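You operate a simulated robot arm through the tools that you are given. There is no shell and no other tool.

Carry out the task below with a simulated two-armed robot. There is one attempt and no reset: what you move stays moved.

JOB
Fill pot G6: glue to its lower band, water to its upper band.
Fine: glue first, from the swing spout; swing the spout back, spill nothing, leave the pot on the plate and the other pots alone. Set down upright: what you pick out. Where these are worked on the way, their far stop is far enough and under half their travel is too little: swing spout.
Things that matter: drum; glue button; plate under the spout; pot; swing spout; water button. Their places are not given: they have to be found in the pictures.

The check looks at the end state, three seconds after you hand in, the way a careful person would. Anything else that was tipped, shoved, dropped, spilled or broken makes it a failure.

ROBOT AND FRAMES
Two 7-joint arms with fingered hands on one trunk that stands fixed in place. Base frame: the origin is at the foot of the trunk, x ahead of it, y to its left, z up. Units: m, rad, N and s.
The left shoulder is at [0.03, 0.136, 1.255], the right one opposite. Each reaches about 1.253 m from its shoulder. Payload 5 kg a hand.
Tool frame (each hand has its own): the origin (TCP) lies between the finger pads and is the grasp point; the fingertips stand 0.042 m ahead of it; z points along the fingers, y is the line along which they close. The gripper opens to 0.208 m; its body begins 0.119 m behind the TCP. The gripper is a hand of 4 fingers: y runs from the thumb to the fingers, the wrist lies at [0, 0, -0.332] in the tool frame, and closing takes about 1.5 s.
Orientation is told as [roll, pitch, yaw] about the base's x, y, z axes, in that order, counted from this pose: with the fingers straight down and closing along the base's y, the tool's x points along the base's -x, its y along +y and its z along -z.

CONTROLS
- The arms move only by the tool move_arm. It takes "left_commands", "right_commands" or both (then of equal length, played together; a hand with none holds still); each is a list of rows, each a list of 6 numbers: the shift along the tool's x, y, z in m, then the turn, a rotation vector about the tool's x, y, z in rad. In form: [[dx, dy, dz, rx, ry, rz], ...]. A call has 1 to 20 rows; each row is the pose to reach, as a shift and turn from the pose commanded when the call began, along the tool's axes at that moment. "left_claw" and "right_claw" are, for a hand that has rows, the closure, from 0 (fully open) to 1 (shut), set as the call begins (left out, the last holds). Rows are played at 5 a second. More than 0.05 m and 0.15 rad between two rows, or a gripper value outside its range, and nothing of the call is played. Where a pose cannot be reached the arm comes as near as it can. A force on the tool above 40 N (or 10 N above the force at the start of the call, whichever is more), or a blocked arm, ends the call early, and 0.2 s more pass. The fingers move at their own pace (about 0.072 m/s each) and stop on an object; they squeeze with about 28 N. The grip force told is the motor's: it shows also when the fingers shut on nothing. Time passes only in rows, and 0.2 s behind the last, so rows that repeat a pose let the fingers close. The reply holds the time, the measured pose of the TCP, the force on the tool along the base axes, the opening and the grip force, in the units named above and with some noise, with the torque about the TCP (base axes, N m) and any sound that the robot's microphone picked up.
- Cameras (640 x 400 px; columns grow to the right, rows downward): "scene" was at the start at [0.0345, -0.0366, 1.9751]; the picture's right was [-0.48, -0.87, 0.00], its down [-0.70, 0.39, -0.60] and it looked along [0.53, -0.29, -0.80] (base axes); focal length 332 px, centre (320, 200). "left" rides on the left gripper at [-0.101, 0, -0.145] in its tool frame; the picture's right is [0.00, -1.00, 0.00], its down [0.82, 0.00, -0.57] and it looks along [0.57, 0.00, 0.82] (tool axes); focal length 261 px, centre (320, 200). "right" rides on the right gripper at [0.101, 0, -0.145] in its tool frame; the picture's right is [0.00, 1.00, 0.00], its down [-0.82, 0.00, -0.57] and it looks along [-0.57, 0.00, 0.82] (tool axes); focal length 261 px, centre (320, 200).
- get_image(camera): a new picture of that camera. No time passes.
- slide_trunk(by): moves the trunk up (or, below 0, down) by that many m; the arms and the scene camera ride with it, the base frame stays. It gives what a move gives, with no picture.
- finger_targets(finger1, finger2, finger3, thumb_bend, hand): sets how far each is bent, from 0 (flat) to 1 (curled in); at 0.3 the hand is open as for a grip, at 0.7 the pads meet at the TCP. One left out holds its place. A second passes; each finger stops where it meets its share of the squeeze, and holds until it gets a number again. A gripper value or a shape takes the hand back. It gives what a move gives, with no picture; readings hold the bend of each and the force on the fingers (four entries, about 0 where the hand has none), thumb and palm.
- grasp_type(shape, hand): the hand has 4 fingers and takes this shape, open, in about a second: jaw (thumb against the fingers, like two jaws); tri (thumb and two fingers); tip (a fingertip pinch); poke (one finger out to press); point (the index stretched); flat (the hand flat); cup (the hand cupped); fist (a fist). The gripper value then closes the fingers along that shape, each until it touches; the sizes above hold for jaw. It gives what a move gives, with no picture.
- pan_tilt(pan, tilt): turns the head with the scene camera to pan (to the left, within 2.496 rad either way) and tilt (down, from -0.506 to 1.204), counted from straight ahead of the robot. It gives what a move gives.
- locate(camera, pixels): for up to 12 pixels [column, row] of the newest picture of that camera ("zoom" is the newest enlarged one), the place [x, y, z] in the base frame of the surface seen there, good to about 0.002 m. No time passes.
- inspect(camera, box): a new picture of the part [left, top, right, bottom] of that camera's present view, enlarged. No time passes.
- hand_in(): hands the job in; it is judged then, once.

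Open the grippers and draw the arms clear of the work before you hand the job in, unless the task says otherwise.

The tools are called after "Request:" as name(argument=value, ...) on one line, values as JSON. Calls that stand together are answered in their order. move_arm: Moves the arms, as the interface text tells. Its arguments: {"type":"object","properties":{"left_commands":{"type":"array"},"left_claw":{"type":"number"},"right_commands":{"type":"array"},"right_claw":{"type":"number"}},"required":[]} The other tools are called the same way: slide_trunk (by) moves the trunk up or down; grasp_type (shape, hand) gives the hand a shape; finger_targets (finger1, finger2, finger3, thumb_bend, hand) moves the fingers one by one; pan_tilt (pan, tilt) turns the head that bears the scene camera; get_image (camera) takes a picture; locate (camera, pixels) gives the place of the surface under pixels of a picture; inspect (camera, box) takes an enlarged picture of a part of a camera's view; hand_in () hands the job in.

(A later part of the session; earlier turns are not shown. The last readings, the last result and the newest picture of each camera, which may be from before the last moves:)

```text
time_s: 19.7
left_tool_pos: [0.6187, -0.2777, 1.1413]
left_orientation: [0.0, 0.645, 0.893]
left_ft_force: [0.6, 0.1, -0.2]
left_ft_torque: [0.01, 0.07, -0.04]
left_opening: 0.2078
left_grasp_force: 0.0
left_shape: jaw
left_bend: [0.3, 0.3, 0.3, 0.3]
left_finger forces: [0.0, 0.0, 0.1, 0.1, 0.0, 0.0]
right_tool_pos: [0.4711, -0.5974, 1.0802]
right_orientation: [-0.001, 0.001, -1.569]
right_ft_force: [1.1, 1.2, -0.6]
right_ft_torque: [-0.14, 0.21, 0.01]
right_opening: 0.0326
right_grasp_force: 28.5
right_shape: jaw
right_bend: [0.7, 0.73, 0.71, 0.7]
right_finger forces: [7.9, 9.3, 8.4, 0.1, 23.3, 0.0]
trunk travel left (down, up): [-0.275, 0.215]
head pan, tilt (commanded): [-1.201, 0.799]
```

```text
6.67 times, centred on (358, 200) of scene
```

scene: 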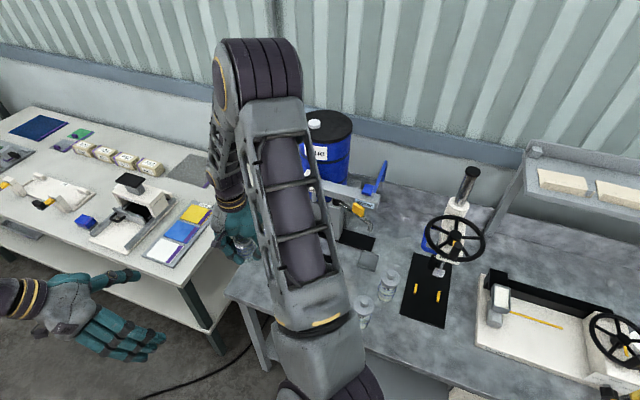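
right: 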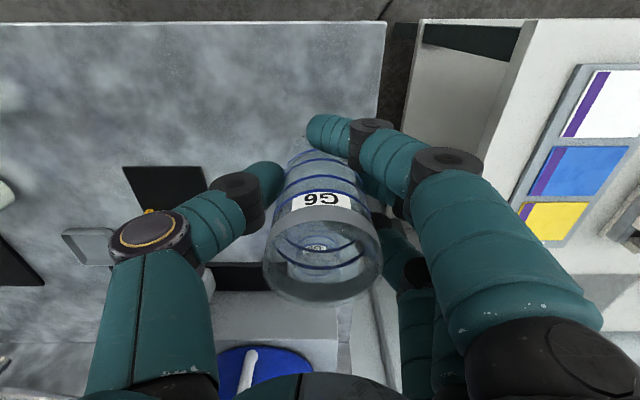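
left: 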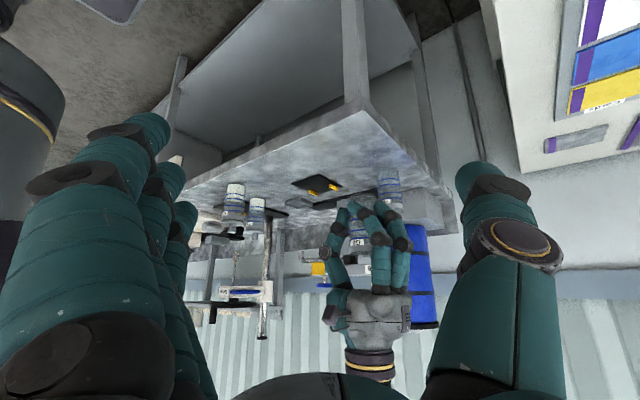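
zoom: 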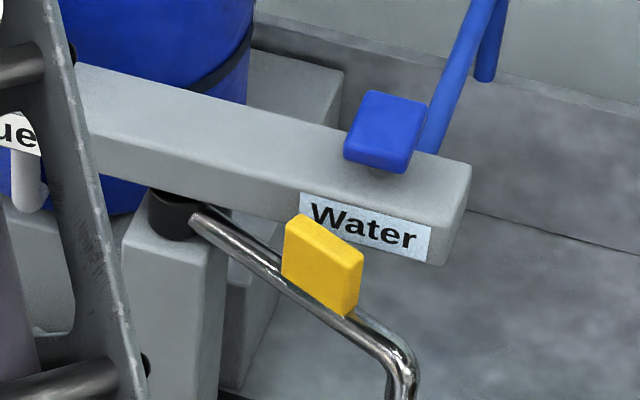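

Both views show the collar and pipe. I measure collar, pipe and tip on the scene zoom.

Request:
locate(camera="zoom", pixels=[[152, 215], [175, 225], [192, 222], [200, 225], [250, 262], [355, 328], [380, 345], [405, 375], [403, 395], [465, 180], [440, 255], [130, 240]])

Request:
inspect(camera="scene", box=[330, 190, 394, 230])

Request:
locate(camera="zoom", pixels=[[445, 345], [430, 345], [455, 345], [445, 380], [440, 300], [400, 260], [230, 120], [300, 110], [305, 210], [225, 190], [110, 85], [150, 130]])

```text
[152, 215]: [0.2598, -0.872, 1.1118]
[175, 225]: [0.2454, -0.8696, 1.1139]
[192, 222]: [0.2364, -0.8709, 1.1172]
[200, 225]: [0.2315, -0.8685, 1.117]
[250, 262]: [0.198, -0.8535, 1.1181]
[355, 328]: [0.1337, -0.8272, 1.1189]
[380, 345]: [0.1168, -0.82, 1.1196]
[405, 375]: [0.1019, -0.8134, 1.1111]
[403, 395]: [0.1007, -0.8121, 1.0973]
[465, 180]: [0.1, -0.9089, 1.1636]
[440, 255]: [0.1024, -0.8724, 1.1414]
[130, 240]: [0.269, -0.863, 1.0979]
```

```text
10.00 times, centred on (362, 210) of scene
```

zoom: 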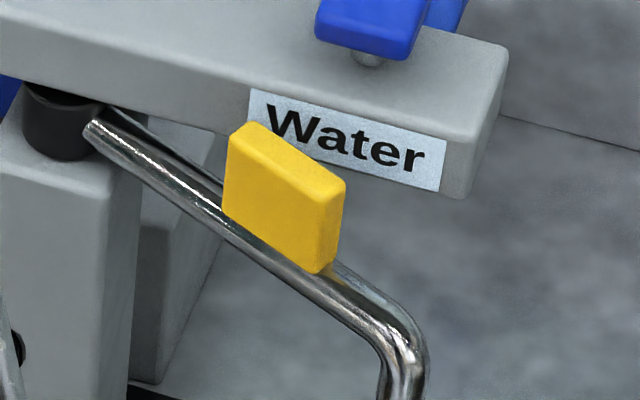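

```text
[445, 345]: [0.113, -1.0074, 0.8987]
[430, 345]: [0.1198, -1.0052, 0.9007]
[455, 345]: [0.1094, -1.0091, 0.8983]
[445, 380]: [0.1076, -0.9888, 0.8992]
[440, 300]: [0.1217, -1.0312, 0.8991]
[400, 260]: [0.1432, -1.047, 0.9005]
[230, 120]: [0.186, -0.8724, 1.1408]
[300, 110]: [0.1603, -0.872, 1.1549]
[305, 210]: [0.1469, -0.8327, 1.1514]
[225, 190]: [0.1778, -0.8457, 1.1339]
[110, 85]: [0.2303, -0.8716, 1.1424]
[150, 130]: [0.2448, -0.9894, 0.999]
```

Pivot ≈(0.252,−0.883), outlet radius ≈0.164, so swung straight out the outlet comes to ≈(0.252,−0.72), the plate's centre. I check the pot's offset in the hand before carrying it there.

Request:
inspect(camera="right", box=[240, 160, 400, 310])

Request:
locate(camera="zoom", pixels=[[100, 230], [556, 230], [330, 180], [110, 260], [550, 260], [120, 340], [545, 330]])

Request:
get_image(camera="right")

Request:
locate(camera="right", pixels=[[268, 240], [378, 235], [270, 265], [377, 262], [320, 215], [300, 212], [345, 212], [320, 296]])

```text
2.67 times, centred on (320, 235) of right
```

zoom: 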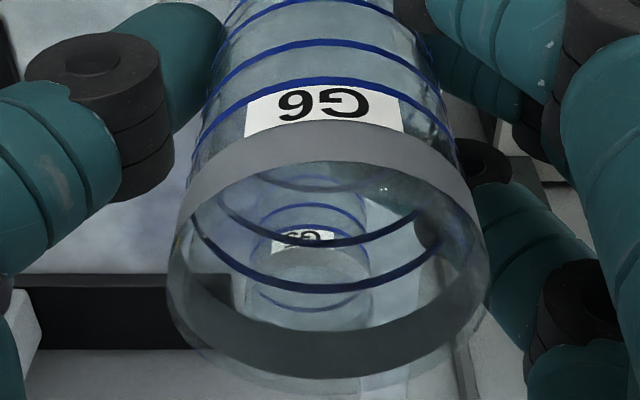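

```text
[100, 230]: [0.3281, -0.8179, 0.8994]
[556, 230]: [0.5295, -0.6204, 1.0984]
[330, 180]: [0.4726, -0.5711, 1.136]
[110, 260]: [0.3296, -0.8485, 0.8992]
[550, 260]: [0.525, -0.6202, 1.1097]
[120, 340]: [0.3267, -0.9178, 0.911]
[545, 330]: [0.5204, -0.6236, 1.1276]
```

```text
taken
```

right: 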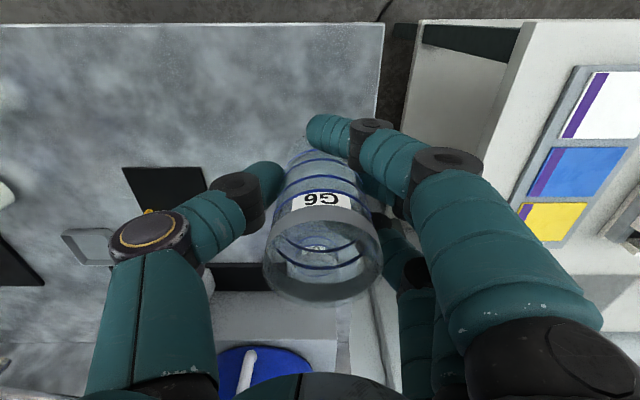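

```text
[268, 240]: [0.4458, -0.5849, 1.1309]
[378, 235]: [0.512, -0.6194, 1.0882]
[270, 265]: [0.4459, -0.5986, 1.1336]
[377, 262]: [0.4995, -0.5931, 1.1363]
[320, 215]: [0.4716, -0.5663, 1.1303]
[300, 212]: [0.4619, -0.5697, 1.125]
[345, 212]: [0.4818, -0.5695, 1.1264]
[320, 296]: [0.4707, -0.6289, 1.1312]
```

Pot axis sits within 2 mm of the TCP. I carry it level to above the plate, aiming for pot axis (0.2525,−0.725).

Request:
move_arm(right_commands=[[-0.018, -0.0315, 0, 0, 0, 0], [-0.036, -0.063, 0, 0, 0, 0], [-0.0545, -0.0945, 0, 0, 0, 0], [-0.0725, -0.126, 0, 0, 0, 0], [-0.0905, -0.157, 0, 0, 0, 0], [-0.109, -0.189, 0, 0, 0, 0], [-0.1275, -0.221, 0, 0, 0, 0], [-0.1275, -0.221, 0, 0, 0, 0]])

Request:
get_image(camera="left")

Request:
get_image(camera="right")

Request:
get_image(camera="scene")

```text
time_s: 21.5
left_tool_pos: [0.6173, -0.2791, 1.1403]
left_orientation: [0.0, 0.641, 0.895]
left_ft_force: [1.0, 0.5, 0.5]
left_ft_torque: [-0.06, 0.02, -0.05]
left_opening: 0.2081
left_grasp_force: 0.0
left_shape: jaw
left_bend: [0.3, 0.3, 0.3, 0.3]
left_finger forces: [0.0, 0.0, 0.1, 0.0, 0.1, 0.0]
right_tool_pos: [0.2492, -0.7216, 1.0804]
right_orientation: [0.0, 0.0, -1.569]
right_ft_force: [-0.1, -0.1, -1.4]
right_ft_torque: [-0.05, 0.06, -0.05]
right_opening: 0.0326
right_grasp_force: 27.9
right_shape: jaw
right_bend: [0.7, 0.73, 0.71, 0.7]
right_finger forces: [7.9, 9.5, 8.7, 0.0, 23.6, 0.1]
trunk travel left (down, up): [-0.275, 0.215]
head pan, tilt (commanded): [-1.201, 0.799]
```

```text
taken
```

left: 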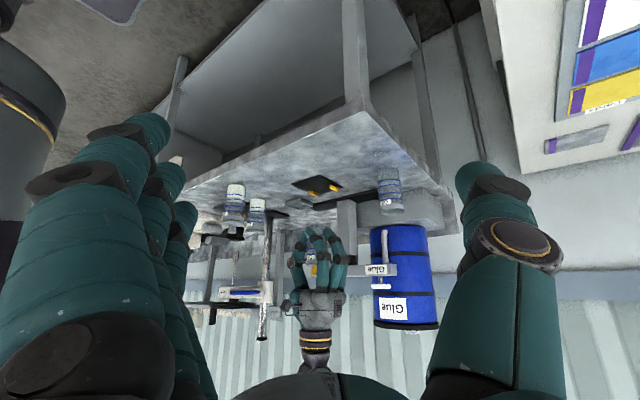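

```text
taken
```

right: 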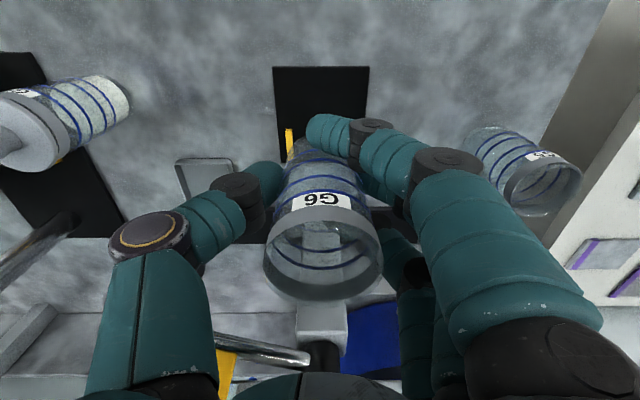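

```text
taken
```

scene: 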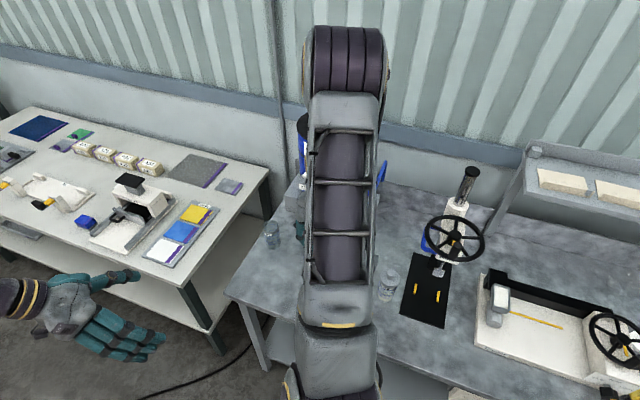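

The hand is over the plate with the pot clear of the guides and spout. I lower most of the way (to ~5 mm above the plate).

Request:
move_arm(right_commands=[[0, 0, 0.035, 0, 0, 0], [0, 0, 0.07, 0, 0, 0], [0, 0, 0.095, 0, 0, 0], [0, 0, 0.108, 0, 0, 0], [0, 0, 0.111, 0, 0, 0], [0, 0, 0.111, 0, 0, 0]])

Request:
inspect(camera="left", box=[256, 160, 384, 240])

Request:
get_image(camera="right")

```text
time_s: 22.9
left_tool_pos: [0.6167, -0.279, 1.1418]
left_orientation: [0.0, 0.639, 0.893]
left_ft_force: [-0.4, 0.1, -0.2]
left_ft_torque: [0.02, 0.0, -0.02]
left_opening: 0.208
left_grasp_force: 0.1
left_shape: jaw
left_bend: [0.3, 0.3, 0.3, 0.3]
left_finger forces: [0.0, 0.0, 0.0, 0.0, 0.0, 0.1]
right_tool_pos: [0.2498, -0.7243, 0.9678]
right_orientation: [-0.001, 0.0, -1.57]
right_ft_force: [0.3, 0.1, -2.0]
right_ft_torque: [0.0, 0.01, 0.01]
right_opening: 0.0327
right_grasp_force: 28.3
right_shape: jaw
right_bend: [0.7, 0.73, 0.71, 0.7]
right_finger forces: [7.8, 9.6, 8.8, 0.1, 23.3, 0.1]
trunk travel left (down, up): [-0.275, 0.215]
head pan, tilt (commanded): [-1.201, 0.799]
```

```text
5.00 times, centred on (320, 200) of left
```

zoom: 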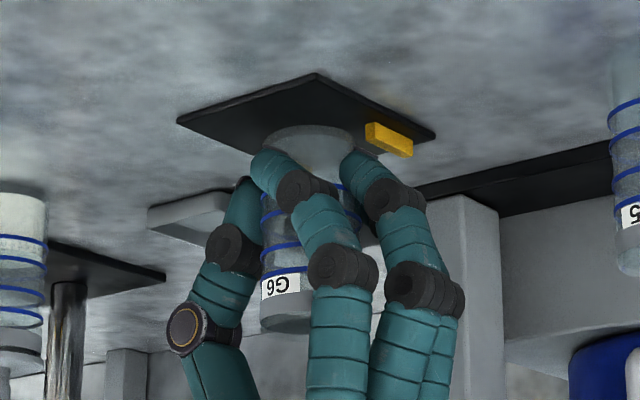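

```text
taken
```

right: 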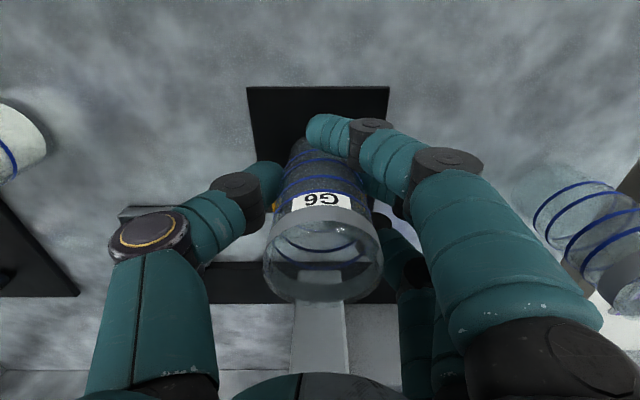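

The pot's bottom hovers just over the plate between the guides. I ease it down by 1 mm steps to about 5 mm.

Request:
move_arm(right_commands=[[0, 0, 0.001, 0, 0, 0], [0, 0, 0.002, 0, 0, 0], [0, 0, 0.003, 0, 0, 0], [0, 0, 0.004, 0, 0, 0], [0, 0, 0.005, 0, 0, 0], [0, 0, 0.005, 0, 0, 0]])

Request:
inspect(camera="left", box=[280, 165, 360, 215])

```text
time_s: 24.3
left_tool_pos: [0.6162, -0.279, 1.1418]
left_orientation: [-0.003, 0.64, 0.893]
left_ft_force: [0.0, -0.5, 0.3]
left_ft_torque: [0.01, 0.03, 0.01]
left_opening: 0.2079
left_grasp_force: 0.0
left_shape: jaw
left_bend: [0.3, 0.3, 0.3, 0.3]
left_finger forces: [0.1, 0.0, 0.0, 0.1, 0.0, 0.0]
right_tool_pos: [0.2496, -0.7243, 0.9642]
right_orientation: [0.001, 0.001, -1.571]
right_ft_force: [0.0, 0.3, -0.8]
right_ft_torque: [0.02, -0.01, -0.02]
right_opening: 0.033
right_grasp_force: 27.8
right_shape: jaw
right_bend: [0.7, 0.73, 0.71, 0.7]
right_finger forces: [7.7, 9.5, 8.7, 0.1, 23.3, 0.0]
trunk travel left (down, up): [-0.275, 0.215]
head pan, tilt (commanded): [-1.201, 0.799]
```

```text
8.00 times, centred on (320, 190) of left
```

zoom: 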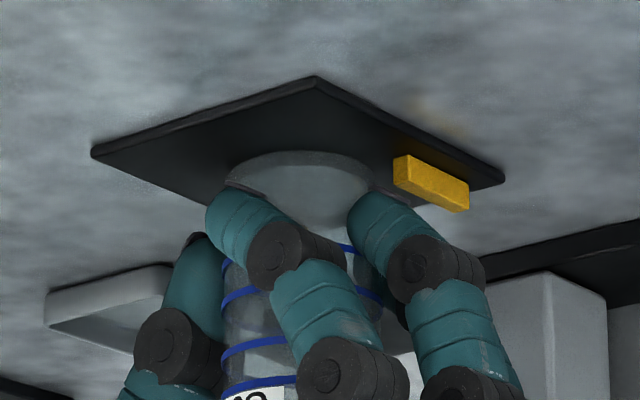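

No contact force yet (z force −0.8 N). I continue down in 0.5–1 mm steps.

Request:
move_arm(right_commands=[[0, 0, 0.0005, 0, 0, 0], [0, 0, 0.001, 0, 0, 0], [0, 0, 0.0015, 0, 0, 0], [0, 0, 0.002, 0, 0, 0], [0, 0, 0.002, 0, 0, 0]])

```text
time_s: 25.5
left_tool_pos: [0.6159, -0.2798, 1.1403]
left_orientation: [0.002, 0.64, 0.894]
left_ft_force: [-0.4, 0.0, 0.3]
left_ft_torque: [0.02, 0.0, -0.01]
left_opening: 0.2079
left_grasp_force: 0.0
left_shape: jaw
left_bend: [0.3, 0.3, 0.3, 0.3]
left_finger forces: [0.1, 0.0, 0.0, 0.0, 0.0, 0.0]
right_tool_pos: [0.2492, -0.725, 0.9629]
right_orientation: [0.0, 0.0, -1.569]
right_ft_force: [-0.4, -1.6, 4.0]
right_ft_torque: [-0.1, -0.06, 0.0]
right_opening: 0.0327
right_grasp_force: 27.8
right_shape: jaw
right_bend: [0.7, 0.73, 0.71, 0.7]
right_finger forces: [7.8, 9.3, 9.3, 0.0, 24.4, 0.0]
trunk travel left (down, up): [-0.275, 0.215]
head pan, tilt (commanded): [-1.201, 0.799]
```

The force rose to +4 N: the pot rests on the plate. I open the hand.

Request:
move_arm(right_commands=[[0, 0, 0, 0, 0, 0], [0, 0, 0, 0, 0, 0], [0, 0, 0, 0, 0, 0], [0, 0, 0, 0, 0, 0], [0, 0, 0, 0, 0, 0], [0, 0, 0, 0, 0, 0], [0, 0, 0, 0, 0, 0], [0, 0, 0, 0, 0, 0], [0, 0, 0, 0, 0, 0]], right_claw=0)

Request:
inspect(camera="left", box=[256, 160, 384, 240])

Request:
get_image(camera="right")

```text
time_s: 26.2
left_tool_pos: [0.6166, -0.2756, 1.1434]
left_orientation: [-0.004, 0.64, 0.893]
left_ft_force: [0.7, 0.7, 0.4]
left_ft_torque: [-0.14, 0.06, 0.02]
left_opening: 0.2079
left_grasp_force: 0.0
left_shape: jaw
left_bend: [0.3, 0.3, 0.3, 0.3]
left_finger forces: [0.0, 0.0, 0.0, 0.0, 0.0, 0.0]
right_tool_pos: [0.2371, -0.7242, 0.964]
right_orientation: [-0.012, 0.002, -1.58]
right_ft_force: [-33.0, 0.1, 20.9]
right_ft_torque: [-0.62, 0.29, -0.89]
right_opening: 0.1769
right_grasp_force: 0.1
right_shape: jaw
right_bend: [0.3, 0.3, 0.55, 0.3]
right_finger forces: [0.1, 0.0, 36.6, 0.0, 0.1, 0.0]
trunk travel left (down, up): [-0.275, 0.215]
head pan, tilt (commanded): [-1.201, 0.799]
stopped in row 3 (right hand): the force on the tool passed its limit at 45 N (the readings are from after the stop); the commanded pose is now the measured one
```

```text
5.00 times, centred on (320, 200) of left
```

zoom: 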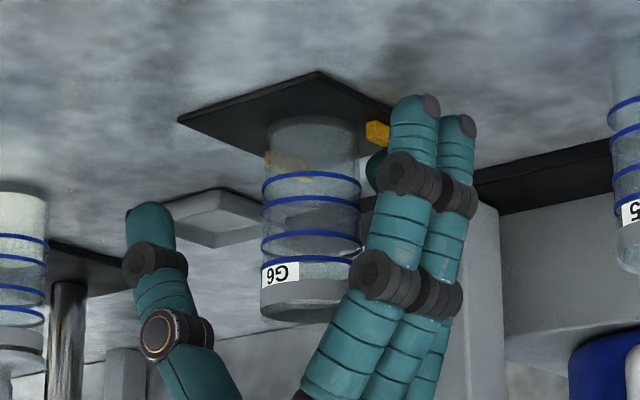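

```text
taken
```

right: 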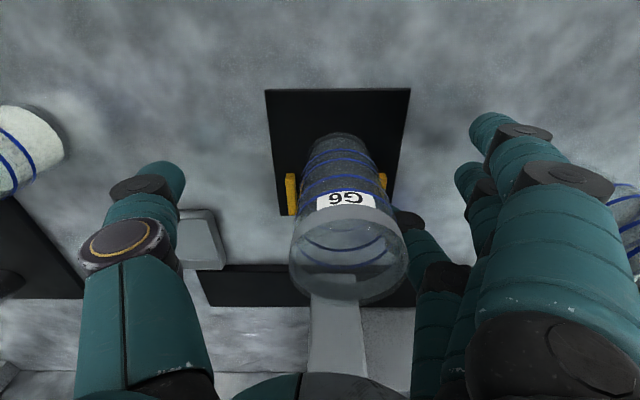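

Opening stopped: finger 3 (bend 0.55, 36 N) is caught on the inside of the right yellow guide; the pot itself still stands upright. I relax that finger first.

Request:
finger_targets(hand="right", finger3=0.57)

Request:
inspect(camera="left", box=[280, 165, 360, 215])

Request:
inspect(camera="right", box=[240, 80, 480, 310])

```text
time_s: 27.2
left_tool_pos: [0.6157, -0.2771, 1.1424]
left_orientation: [-0.003, 0.642, 0.893]
left_ft_force: [-0.3, -0.1, -0.1]
left_ft_torque: [0.04, -0.06, 0.03]
left_opening: 0.2081
left_grasp_force: 0.1
left_shape: jaw
left_bend: [0.3, 0.3, 0.3, 0.3]
left_finger forces: [0.1, 0.1, 0.0, 0.0, 0.0, 0.0]
right_tool_pos: [0.2457, -0.7234, 0.9624]
right_orientation: [-0.005, 0.002, -1.574]
right_ft_force: [-3.5, -1.8, 13.5]
right_ft_torque: [-0.43, -0.38, -0.13]
right_opening: 0.2237
right_grasp_force: 6.1
right_shape: fingers
right_bend: [0.3, 0.3, 0.6, 0.3]
right_finger forces: [0.0, 0.0, 12.4, 0.0, 0.1, 0.0]
trunk travel left (down, up): [-0.275, 0.215]
head pan, tilt (commanded): [-1.201, 0.799]
```

```text
8.00 times, centred on (320, 190) of left
```

zoom: 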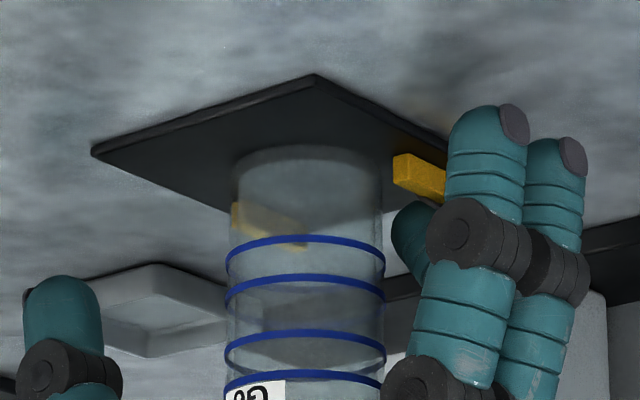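

```text
1.74 times, centred on (360, 195) of right
```

zoom: 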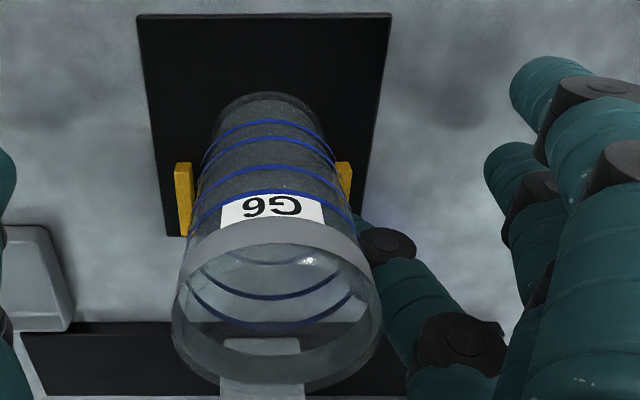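

Forces fell (z 13.5 N, finger 3 rests on the guide), and the pot stands clear of every finger. I lift straight up by 3 cm slowly.

Request:
move_arm(right_commands=[[0, 0, -0.004, 0, 0, 0], [0, 0, -0.008, 0, 0, 0], [0, 0, -0.014, 0, 0, 0], [0, 0, -0.022, 0, 0, 0], [0, 0, -0.03, 0, 0, 0]])

Request:
inspect(camera="left", box=[280, 165, 360, 215])

Request:
get_image(camera="right")

```text
time_s: 28.4
left_tool_pos: [0.6163, -0.2776, 1.1411]
left_orientation: [0.0, 0.64, 0.895]
left_ft_force: [0.8, 0.1, -0.1]
left_ft_torque: [-0.02, 0.01, -0.02]
left_opening: 0.2079
left_grasp_force: 0.1
left_shape: jaw
left_bend: [0.3, 0.3, 0.3, 0.3]
left_finger forces: [0.0, 0.0, 0.0, 0.0, 0.1, 0.0]
right_tool_pos: [0.2443, -0.7237, 0.9919]
right_orientation: [-0.006, 0.002, -1.574]
right_ft_force: [-0.7, 0.2, -0.4]
right_ft_torque: [0.02, 0.03, -0.01]
right_opening: 0.2236
right_grasp_force: 0.1
right_shape: fingers
right_bend: [0.3, 0.3, 0.56, 0.3]
right_finger forces: [0.0, 0.1, 0.0, 0.0, 0.0, 0.0]
trunk travel left (down, up): [-0.275, 0.215]
head pan, tilt (commanded): [-1.201, 0.799]
```

```text
8.00 times, centred on (320, 190) of left
```

zoom: 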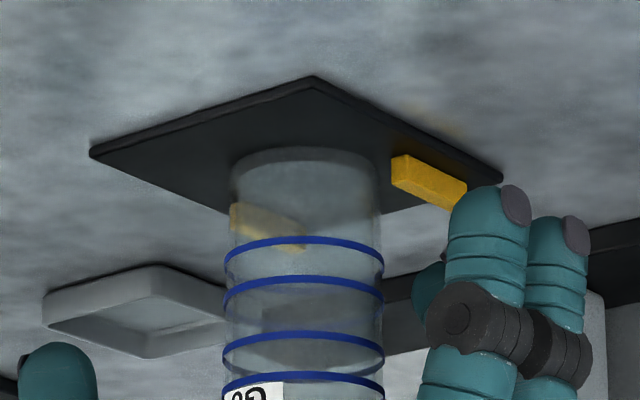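

```text
taken
```

right: 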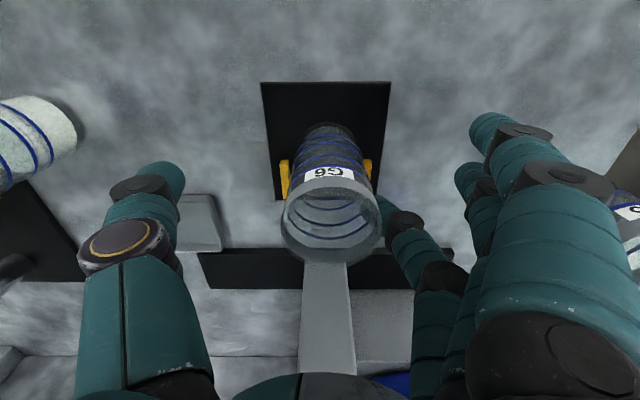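

The hand is free and the pot stands between the guides. I open finger 3 and then raise the hand well above.

Request:
finger_targets(hand="right", finger3=0.3)

Request:
move_arm(right_commands=[[0, 0, -0.03, 0, 0, 0], [0, 0, -0.07, 0, 0, 0], [0, 0, -0.11, 0, 0, 0], [0, 0, -0.15, 0, 0, 0], [0, 0, -0.19, 0, 0, 0], [0, 0, -0.23, 0, 0, 0], [0, 0, -0.27, 0, 0, 0]])

Request:
get_image(camera="right")

Request:
inspect(camera="left", box=[256, 160, 384, 240])

```text
time_s: 29.4
left_tool_pos: [0.6171, -0.2784, 1.142]
left_orientation: [0.0, 0.641, 0.896]
left_ft_force: [0.4, 0.0, -0.2]
left_ft_torque: [0.02, -0.03, 0.03]
left_opening: 0.2078
left_grasp_force: 0.0
left_shape: jaw
left_bend: [0.3, 0.3, 0.3, 0.3]
left_finger forces: [0.0, 0.0, 0.0, 0.0, 0.0, 0.0]
right_tool_pos: [0.2454, -0.7242, 0.992]
right_orientation: [-0.007, 0.002, -1.575]
right_ft_force: [0.7, -0.2, -0.9]
right_ft_torque: [-0.03, -0.01, -0.02]
right_opening: 0.2239
right_grasp_force: 0.1
right_shape: fingers
right_bend: [0.3, 0.3, 0.3, 0.3]
right_finger forces: [0.0, 0.0, 0.0, 0.0, 0.0, 0.0]
trunk travel left (down, up): [-0.275, 0.215]
head pan, tilt (commanded): [-1.201, 0.799]
```

```text
time_s: 31.0
left_tool_pos: [0.6161, -0.2778, 1.1426]
left_orientation: [-0.002, 0.641, 0.893]
left_ft_force: [-0.5, 1.1, 0.2]
left_ft_torque: [-0.03, -0.05, 0.04]
left_opening: 0.2082
left_grasp_force: 0.1
left_shape: jaw
left_bend: [0.3, 0.3, 0.3, 0.3]
left_finger forces: [0.0, 0.1, 0.0, 0.1, 0.1, 0.0]
right_tool_pos: [0.2497, -0.7227, 1.2617]
right_orientation: [-0.006, 0.001, -1.573]
right_ft_force: [0.3, 0.5, 1.2]
right_ft_torque: [-0.07, -0.01, -0.01]
right_opening: 0.2238
right_grasp_force: 0.1
right_shape: fingers
right_bend: [0.3, 0.3, 0.3, 0.3]
right_finger forces: [0.0, 0.0, 0.0, 0.1, 0.0, 0.1]
trunk travel left (down, up): [-0.275, 0.215]
head pan, tilt (commanded): [-1.201, 0.799]
```

```text
taken
```

right: 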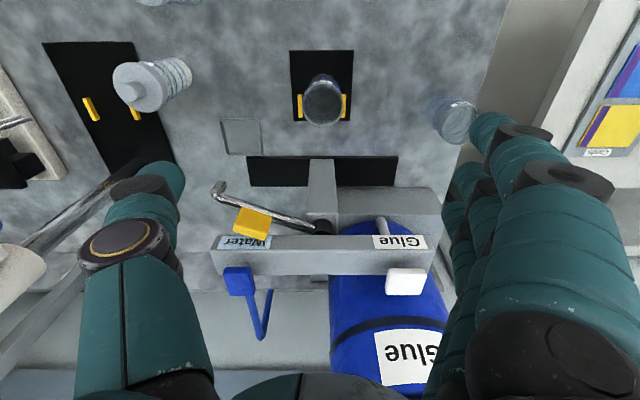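

```text
5.00 times, centred on (320, 200) of left
```

zoom: 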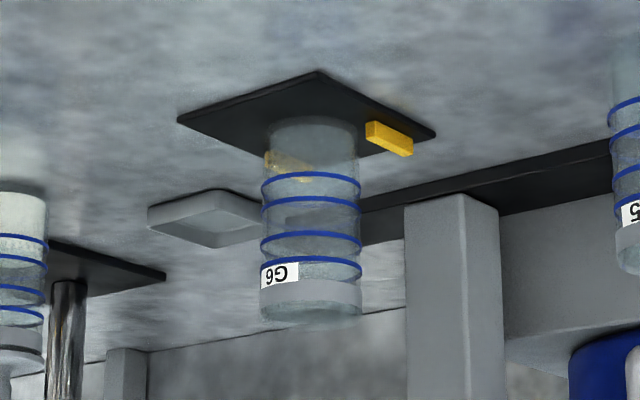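

Pot G6 stands upright on the plate. I measure its rim from above in the right camera (around (322,100)) to confirm its axis.

Request:
inspect(camera="right", box=[272, 65, 368, 125])

Request:
locate(camera="right", pixels=[[303, 98], [343, 98], [322, 76], [322, 125], [245, 222], [237, 275], [405, 275], [322, 228], [218, 187], [280, 218]])

```text
6.67 times, centred on (320, 95) of right
```

zoom: 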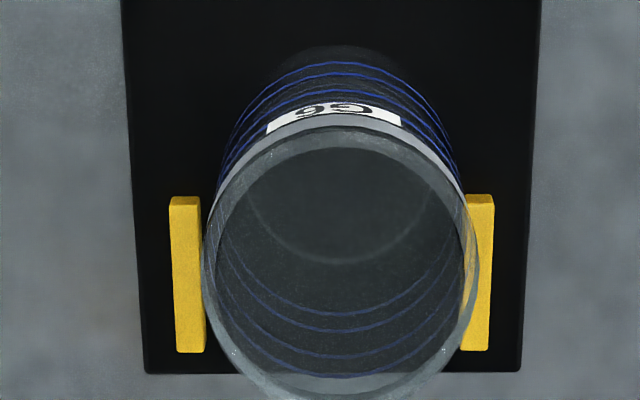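

```text
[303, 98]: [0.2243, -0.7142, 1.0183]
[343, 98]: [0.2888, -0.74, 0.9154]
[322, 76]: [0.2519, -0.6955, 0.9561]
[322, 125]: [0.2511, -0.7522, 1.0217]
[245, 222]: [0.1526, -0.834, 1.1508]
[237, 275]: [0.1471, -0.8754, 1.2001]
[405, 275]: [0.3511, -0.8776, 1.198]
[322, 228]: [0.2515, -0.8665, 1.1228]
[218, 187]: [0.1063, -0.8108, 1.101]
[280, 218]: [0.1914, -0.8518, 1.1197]
```

Pot axis ≈(0.252,−0.7245) on the plate. Now I shape the right hand for poking (single finger) and look where the finger tip lies.

Request:
grasp_type(hand="right", shape="poke")

Request:
get_image(camera="right")

Request:
inspect(camera="left", box=[240, 200, 400, 300])

```text
time_s: 31.9
left_tool_pos: [0.6167, -0.278, 1.142]
left_orientation: [-0.002, 0.641, 0.893]
left_ft_force: [0.1, -0.4, -0.2]
left_ft_torque: [-0.01, -0.05, 0.02]
left_opening: 0.2077
left_grasp_force: 0.0
left_shape: jaw
left_bend: [0.3, 0.3, 0.3, 0.3]
left_finger forces: [0.1, 0.0, 0.0, 0.0, 0.0, 0.0]
right_tool_pos: [0.2489, -0.7234, 1.2606]
right_orientation: [-0.006, 0.0, -1.573]
right_ft_force: [0.4, 0.8, 0.6]
right_ft_torque: [-0.07, -0.02, 0.01]
right_opening: 0.0001
right_grasp_force: 0.1
right_shape: poke
right_bend: [1.0, 1.0, 1.0, 0.45]
right_finger forces: [0.1, 0.1, 0.0, 0.1, 0.0, 0.0]
trunk travel left (down, up): [-0.275, 0.215]
head pan, tilt (commanded): [-1.201, 0.799]
```

```text
taken
```

right: 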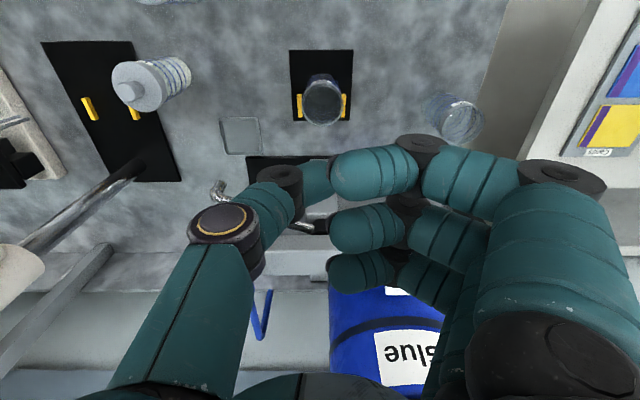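

```text
4.00 times, centred on (320, 250) of left
```

zoom: 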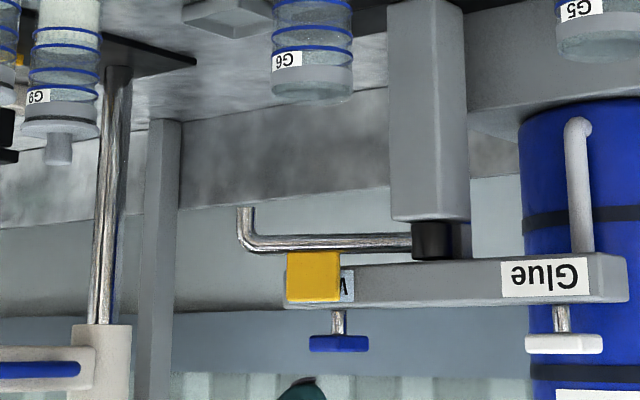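

The poke shape shows all three fingers curled (bend 1.0) and the thumb at 0.45. I look at the whole hand from the left camera to see what sticks out furthest.

Request:
inspect(camera="left", box=[240, 270, 400, 370])

Request:
grasp_type(hand="right", shape="point")

Request:
get_image(camera="right")

Request:
inspect(camera="left", box=[240, 270, 400, 370])

```text
4.00 times, centred on (320, 320) of left
```

zoom: 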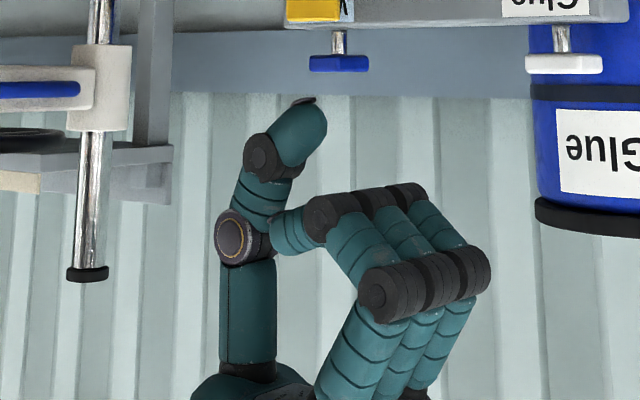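

```text
time_s: 32.8
left_tool_pos: [0.6166, -0.2779, 1.1414]
left_orientation: [0.0, 0.641, 0.894]
left_ft_force: [-0.3, 0.2, 0.3]
left_ft_torque: [0.01, 0.0, -0.02]
left_opening: 0.2078
left_grasp_force: 0.1
left_shape: jaw
left_bend: [0.3, 0.3, 0.3, 0.3]
left_finger forces: [0.1, 0.0, 0.1, 0.0, 0.0, 0.1]
right_tool_pos: [0.2497, -0.7244, 1.261]
right_orientation: [-0.006, 0.001, -1.576]
right_ft_force: [0.5, -0.2, -0.1]
right_ft_torque: [-0.02, 0.01, 0.02]
right_opening: 0.2018
right_grasp_force: 0.1
right_shape: point
right_bend: [0.7, 1.0, 1.0, 0.93]
right_finger forces: [0.1, 0.1, 0.1, 0.0, 0.0, 0.0]
trunk travel left (down, up): [-0.275, 0.215]
head pan, tilt (commanded): [-1.201, 0.799]
```

```text
taken
```

right: 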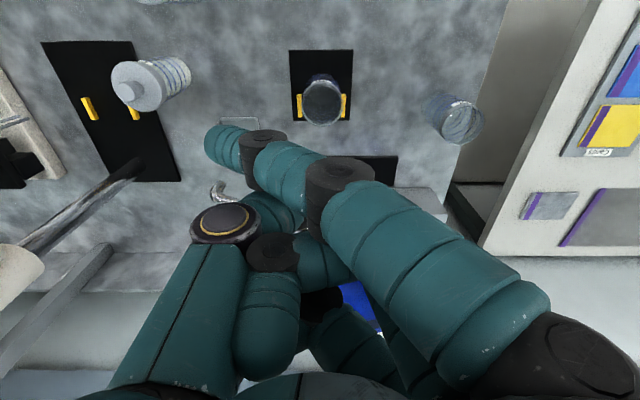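

```text
4.00 times, centred on (320, 320) of left
```

zoom: 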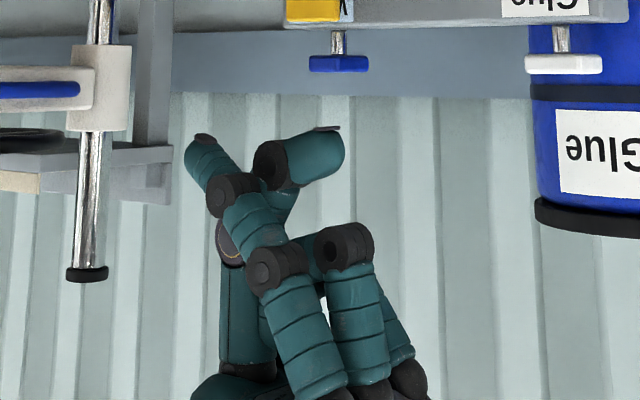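

The fingers may still be moving (index bend 0.7 on its way out). I let a second pass with holding rows and look again.

Request:
move_arm(right_commands=[[0, 0, 0, 0, 0, 0], [0, 0, 0, 0, 0, 0], [0, 0, 0, 0, 0, 0], [0, 0, 0, 0, 0, 0], [0, 0, 0, 0, 0, 0], [0, 0, 0, 0, 0, 0]])

Request:
inspect(camera="left", box=[240, 270, 400, 370])

Request:
get_image(camera="right")

```text
time_s: 34.2
left_tool_pos: [0.6164, -0.2787, 1.1418]
left_orientation: [-0.001, 0.642, 0.896]
left_ft_force: [0.0, -0.2, -0.2]
left_ft_torque: [0.01, 0.01, 0.01]
left_opening: 0.2079
left_grasp_force: 0.0
left_shape: jaw
left_bend: [0.3, 0.3, 0.3, 0.3]
left_finger forces: [0.0, 0.0, 0.0, 0.0, 0.1, 0.1]
right_tool_pos: [0.2507, -0.7237, 1.26]
right_orientation: [-0.005, 0.002, -1.574]
right_ft_force: [-0.6, 0.5, -0.2]
right_ft_torque: [0.02, 0.07, 0.04]
right_opening: 0.2017
right_grasp_force: 0.0
right_shape: point
right_bend: [0.7, 1.0, 1.0, 0.53]
right_finger forces: [0.0, 0.1, 0.0, 0.0, 0.0, 0.0]
trunk travel left (down, up): [-0.275, 0.215]
head pan, tilt (commanded): [-1.201, 0.799]
```

```text
4.00 times, centred on (320, 320) of left
```

zoom: 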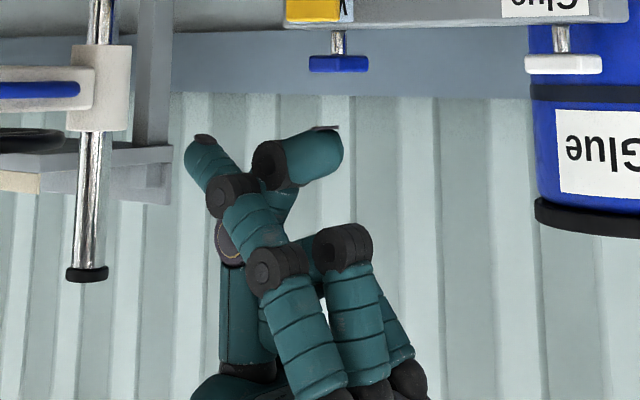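

```text
taken
```

right: 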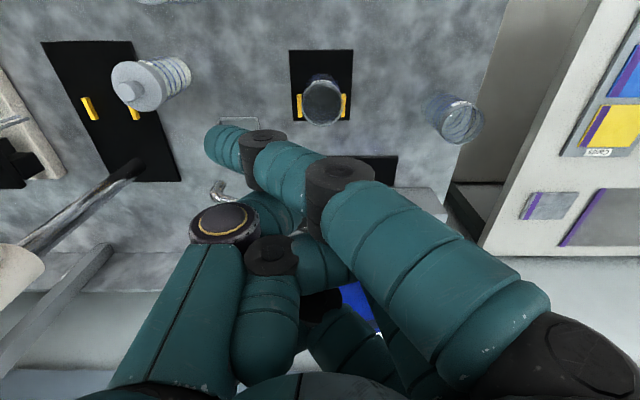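

In "point" the index and thumb block each other; in "poke" the thumb stuck out about 5 cm beyond the curled fingers, which makes a good single pointer. I go back via jaw to poke, turning the hand's yaw at the same time is not needed yet.

Request:
grasp_type(hand="right", shape="jaw")

Request:
grasp_type(hand="right", shape="poke")

Request:
move_arm(right_commands=[[0, 0, 0, 0, 0, 0], [0, 0, 0, 0, 0, 0], [0, 0, 0, 0, 0, 0], [0, 0, 0, 0, 0, 0]])

Request:
inspect(camera="left", box=[240, 270, 400, 370])

Request:
get_image(camera="right")

```text
time_s: 35.1
left_tool_pos: [0.6165, -0.2788, 1.1416]
left_orientation: [-0.001, 0.641, 0.894]
left_ft_force: [0.0, -0.3, -0.4]
left_ft_torque: [-0.03, 0.01, 0.02]
left_opening: 0.2079
left_grasp_force: 0.0
left_shape: jaw
left_bend: [0.3, 0.3, 0.3, 0.3]
left_finger forces: [0.0, 0.0, 0.0, 0.0, 0.0, 0.0]
right_tool_pos: [0.2481, -0.7239, 1.2607]
right_orientation: [-0.005, 0.002, -1.575]
right_ft_force: [-0.6, -0.3, -0.9]
right_ft_torque: [-0.01, -0.01, 0.02]
right_opening: 0.2078
right_grasp_force: 0.0
right_shape: jaw
right_bend: [0.3, 0.3, 0.3, 0.3]
right_finger forces: [0.0, 0.1, 0.1, 0.0, 0.1, 0.1]
trunk travel left (down, up): [-0.275, 0.215]
head pan, tilt (commanded): [-1.201, 0.799]
```

```text
time_s: 36.0
left_tool_pos: [0.6169, -0.2798, 1.1402]
left_orientation: [-0.001, 0.642, 0.895]
left_ft_force: [-0.1, -0.5, -0.2]
left_ft_torque: [0.01, 0.01, 0.02]
left_opening: 0.208
left_grasp_force: 0.1
left_shape: jaw
left_bend: [0.3, 0.3, 0.3, 0.3]
left_finger forces: [0.0, 0.0, 0.1, 0.1, 0.0, 0.1]
right_tool_pos: [0.2489, -0.7241, 1.2613]
right_orientation: [-0.006, 0.001, -1.574]
right_ft_force: [0.2, -0.9, -0.4]
right_ft_torque: [0.04, -0.03, 0.0]
right_opening: 0.0
right_grasp_force: 0.1
right_shape: poke
right_bend: [1.0, 1.0, 1.0, 0.45]
right_finger forces: [0.0, 0.1, 0.1, 0.1, 0.1, 0.0]
trunk travel left (down, up): [-0.275, 0.215]
head pan, tilt (commanded): [-1.201, 0.799]
```

```text
time_s: 37.0
left_tool_pos: [0.6161, -0.2786, 1.1411]
left_orientation: [0.001, 0.641, 0.894]
left_ft_force: [0.1, -0.7, 0.3]
left_ft_torque: [0.01, -0.02, -0.01]
left_opening: 0.2078
left_grasp_force: 0.0
left_shape: jaw
left_bend: [0.3, 0.3, 0.3, 0.3]
left_finger forces: [0.0, 0.0, 0.0, 0.1, 0.0, 0.0]
right_tool_pos: [0.2493, -0.7239, 1.2618]
right_orientation: [-0.007, 0.001, -1.573]
right_ft_force: [-0.5, 0.1, 0.4]
right_ft_torque: [0.0, -0.01, 0.01]
right_opening: 0.0001
right_grasp_force: 0.0
right_shape: poke
right_bend: [1.0, 1.0, 1.0, 0.45]
right_finger forces: [0.1, 0.0, 0.0, 0.0, 0.0, 0.0]
trunk travel left (down, up): [-0.275, 0.215]
head pan, tilt (commanded): [-1.201, 0.799]
```

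```text
4.00 times, centred on (320, 320) of left
```

zoom: 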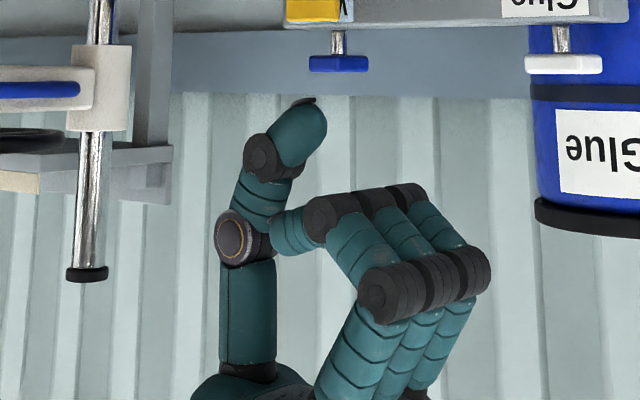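

```text
taken
```

right: 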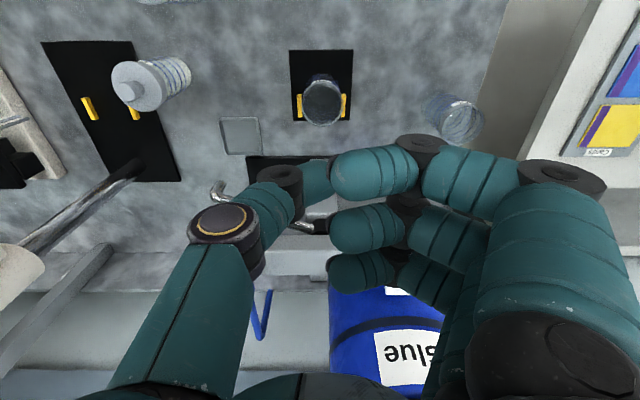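

Poke: the thumb tip at zoom (308,103) leads. I measure thumb tip, thumb joints and the curled fingers' lowest points.

Request:
locate(camera="zoom", pixels=[[308, 108], [320, 120], [290, 150], [262, 155], [265, 190], [240, 240], [250, 300], [330, 205], [345, 200], [400, 195], [380, 290], [480, 270]])

```text
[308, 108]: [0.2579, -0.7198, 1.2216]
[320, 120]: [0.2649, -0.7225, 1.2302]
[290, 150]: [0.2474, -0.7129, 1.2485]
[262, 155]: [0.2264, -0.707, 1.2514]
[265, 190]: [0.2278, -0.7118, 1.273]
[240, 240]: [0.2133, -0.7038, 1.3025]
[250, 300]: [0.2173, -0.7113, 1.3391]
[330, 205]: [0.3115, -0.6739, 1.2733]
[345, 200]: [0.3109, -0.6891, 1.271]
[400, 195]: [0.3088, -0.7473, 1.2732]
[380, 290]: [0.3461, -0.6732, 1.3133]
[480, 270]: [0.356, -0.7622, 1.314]
```

The thumb leans, so near the beam a straight finger is better: I extend finger 3 (the one on the far, −y side), keep fingers 1–2 curled and open the thumb, then look at the result.

Request:
finger_targets(hand="right", finger1=1.0, finger2=1.0, finger3=0.42, thumb_bend=0.3)

Request:
inspect(camera="left", box=[240, 270, 400, 370])

Request:
get_image(camera="right")

```text
time_s: 38.0
left_tool_pos: [0.6164, -0.2787, 1.1418]
left_orientation: [0.0, 0.64, 0.896]
left_ft_force: [0.0, -0.6, -0.1]
left_ft_torque: [0.02, 0.04, 0.01]
left_opening: 0.2077
left_grasp_force: 0.0
left_shape: jaw
left_bend: [0.3, 0.3, 0.3, 0.3]
left_finger forces: [0.0, 0.0, 0.0, 0.1, 0.1, 0.0]
right_tool_pos: [0.2499, -0.7245, 1.2604]
right_orientation: [-0.008, 0.003, -1.573]
right_ft_force: [0.3, -0.4, -0.7]
right_ft_torque: [-0.02, 0.02, -0.02]
right_opening: 0.1049
right_grasp_force: 0.0
right_shape: fingers
right_bend: [1.0, 1.0, 0.42, 0.3]
right_finger forces: [0.1, 0.0, 0.0, 0.0, 0.1, 0.1]
trunk travel left (down, up): [-0.275, 0.215]
head pan, tilt (commanded): [-1.201, 0.799]
```

```text
4.00 times, centred on (320, 320) of left
```

zoom: 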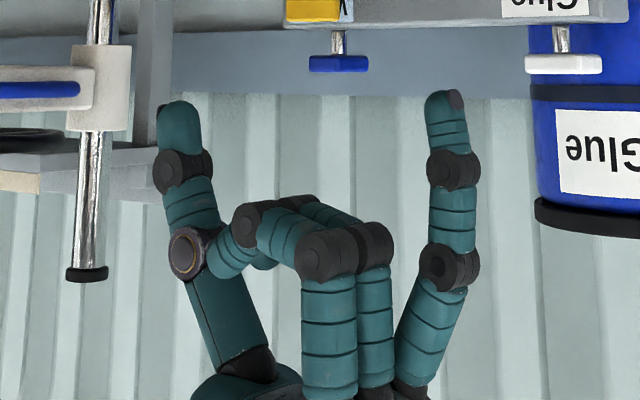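

```text
taken
```

right: 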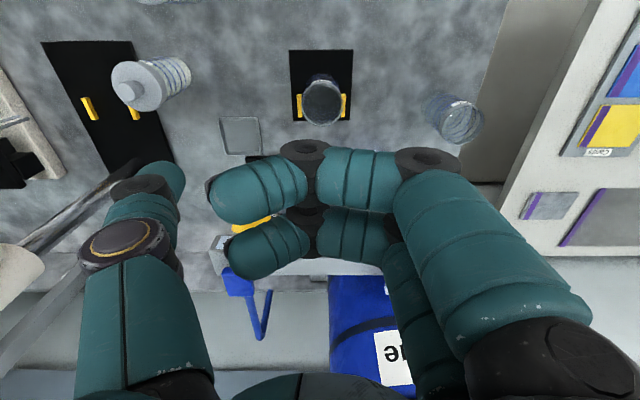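

Finger 3 now points straight down, with thumb parallel far on the other side. I measure tip, segments and curled knuckles.

Request:
locate(camera="zoom", pixels=[[440, 97], [432, 120], [466, 120], [430, 165], [455, 200], [432, 260], [480, 270], [330, 230], [300, 205], [250, 215], [180, 110], [355, 260]])

```text
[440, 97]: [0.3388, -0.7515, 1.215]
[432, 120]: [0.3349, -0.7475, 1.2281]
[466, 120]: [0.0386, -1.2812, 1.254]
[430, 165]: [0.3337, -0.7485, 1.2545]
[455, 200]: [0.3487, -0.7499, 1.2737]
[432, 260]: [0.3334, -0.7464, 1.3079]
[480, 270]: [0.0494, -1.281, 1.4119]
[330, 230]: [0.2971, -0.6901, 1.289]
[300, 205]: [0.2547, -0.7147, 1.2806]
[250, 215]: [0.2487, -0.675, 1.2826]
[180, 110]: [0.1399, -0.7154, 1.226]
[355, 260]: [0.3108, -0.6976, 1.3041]
```

Finger‑3 tip is ≈(+0.091 x, −0.036 y, −0.047 z) from the TCP in base axes. Before going behind the spout tip I check where the stirrer post and lidded pots are on the −x side.

Request:
locate(camera="right", pixels=[[120, 168], [70, 205], [41, 42], [130, 42], [179, 180], [105, 180], [130, 90], [20, 260], [262, 330], [266, 290], [240, 240], [240, 275]])

Request:
get_image(camera="left")

Request:
locate(camera="left", pixels=[[264, 260], [262, 330], [235, 200], [257, 230], [240, 290], [270, 240], [210, 230], [220, 300]])

```text
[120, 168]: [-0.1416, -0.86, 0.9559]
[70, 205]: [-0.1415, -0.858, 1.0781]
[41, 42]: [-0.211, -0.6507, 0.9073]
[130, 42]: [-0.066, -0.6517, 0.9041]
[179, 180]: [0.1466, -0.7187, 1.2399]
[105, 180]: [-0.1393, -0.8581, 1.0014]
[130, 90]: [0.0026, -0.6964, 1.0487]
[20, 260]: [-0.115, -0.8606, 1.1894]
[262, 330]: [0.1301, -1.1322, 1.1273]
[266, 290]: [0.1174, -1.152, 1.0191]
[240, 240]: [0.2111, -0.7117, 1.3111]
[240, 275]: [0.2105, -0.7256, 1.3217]
```

```text
taken
```

left: 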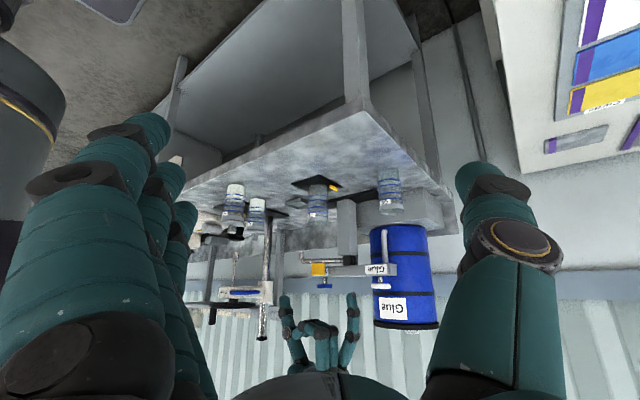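

```text
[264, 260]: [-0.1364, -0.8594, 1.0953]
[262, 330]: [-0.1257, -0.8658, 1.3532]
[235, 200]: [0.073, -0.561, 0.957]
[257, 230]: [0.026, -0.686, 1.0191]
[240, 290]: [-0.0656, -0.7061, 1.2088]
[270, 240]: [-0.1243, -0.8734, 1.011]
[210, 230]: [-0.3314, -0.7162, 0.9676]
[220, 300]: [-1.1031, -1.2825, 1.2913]
```

The stirrer post is at (−0.14,−0.86) and a lidded pot at (0.003,−0.696). I check the stirrer wheel's extent in the scene camera so the hand can stay clear of it.

Request:
get_image(camera="scene")

Request:
locate(camera="scene", pixels=[[427, 238], [455, 217], [455, 261], [482, 240], [469, 175], [440, 245], [390, 283], [362, 305]])

```text
taken
```

scene: 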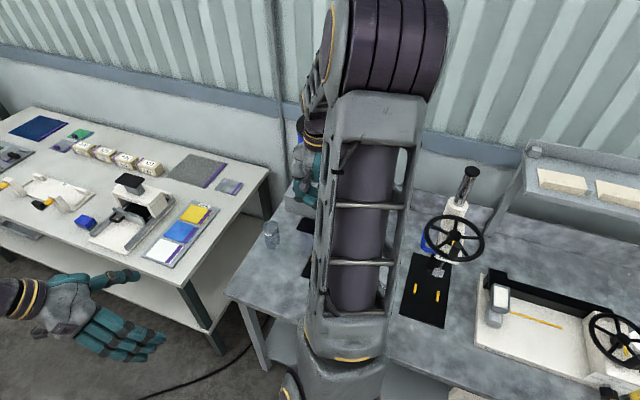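

```text
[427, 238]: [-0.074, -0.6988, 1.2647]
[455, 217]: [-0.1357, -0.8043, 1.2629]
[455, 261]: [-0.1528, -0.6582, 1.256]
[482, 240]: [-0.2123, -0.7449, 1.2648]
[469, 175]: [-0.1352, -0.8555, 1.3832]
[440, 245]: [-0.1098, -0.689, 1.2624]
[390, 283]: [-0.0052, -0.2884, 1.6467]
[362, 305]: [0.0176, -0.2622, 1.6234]
```

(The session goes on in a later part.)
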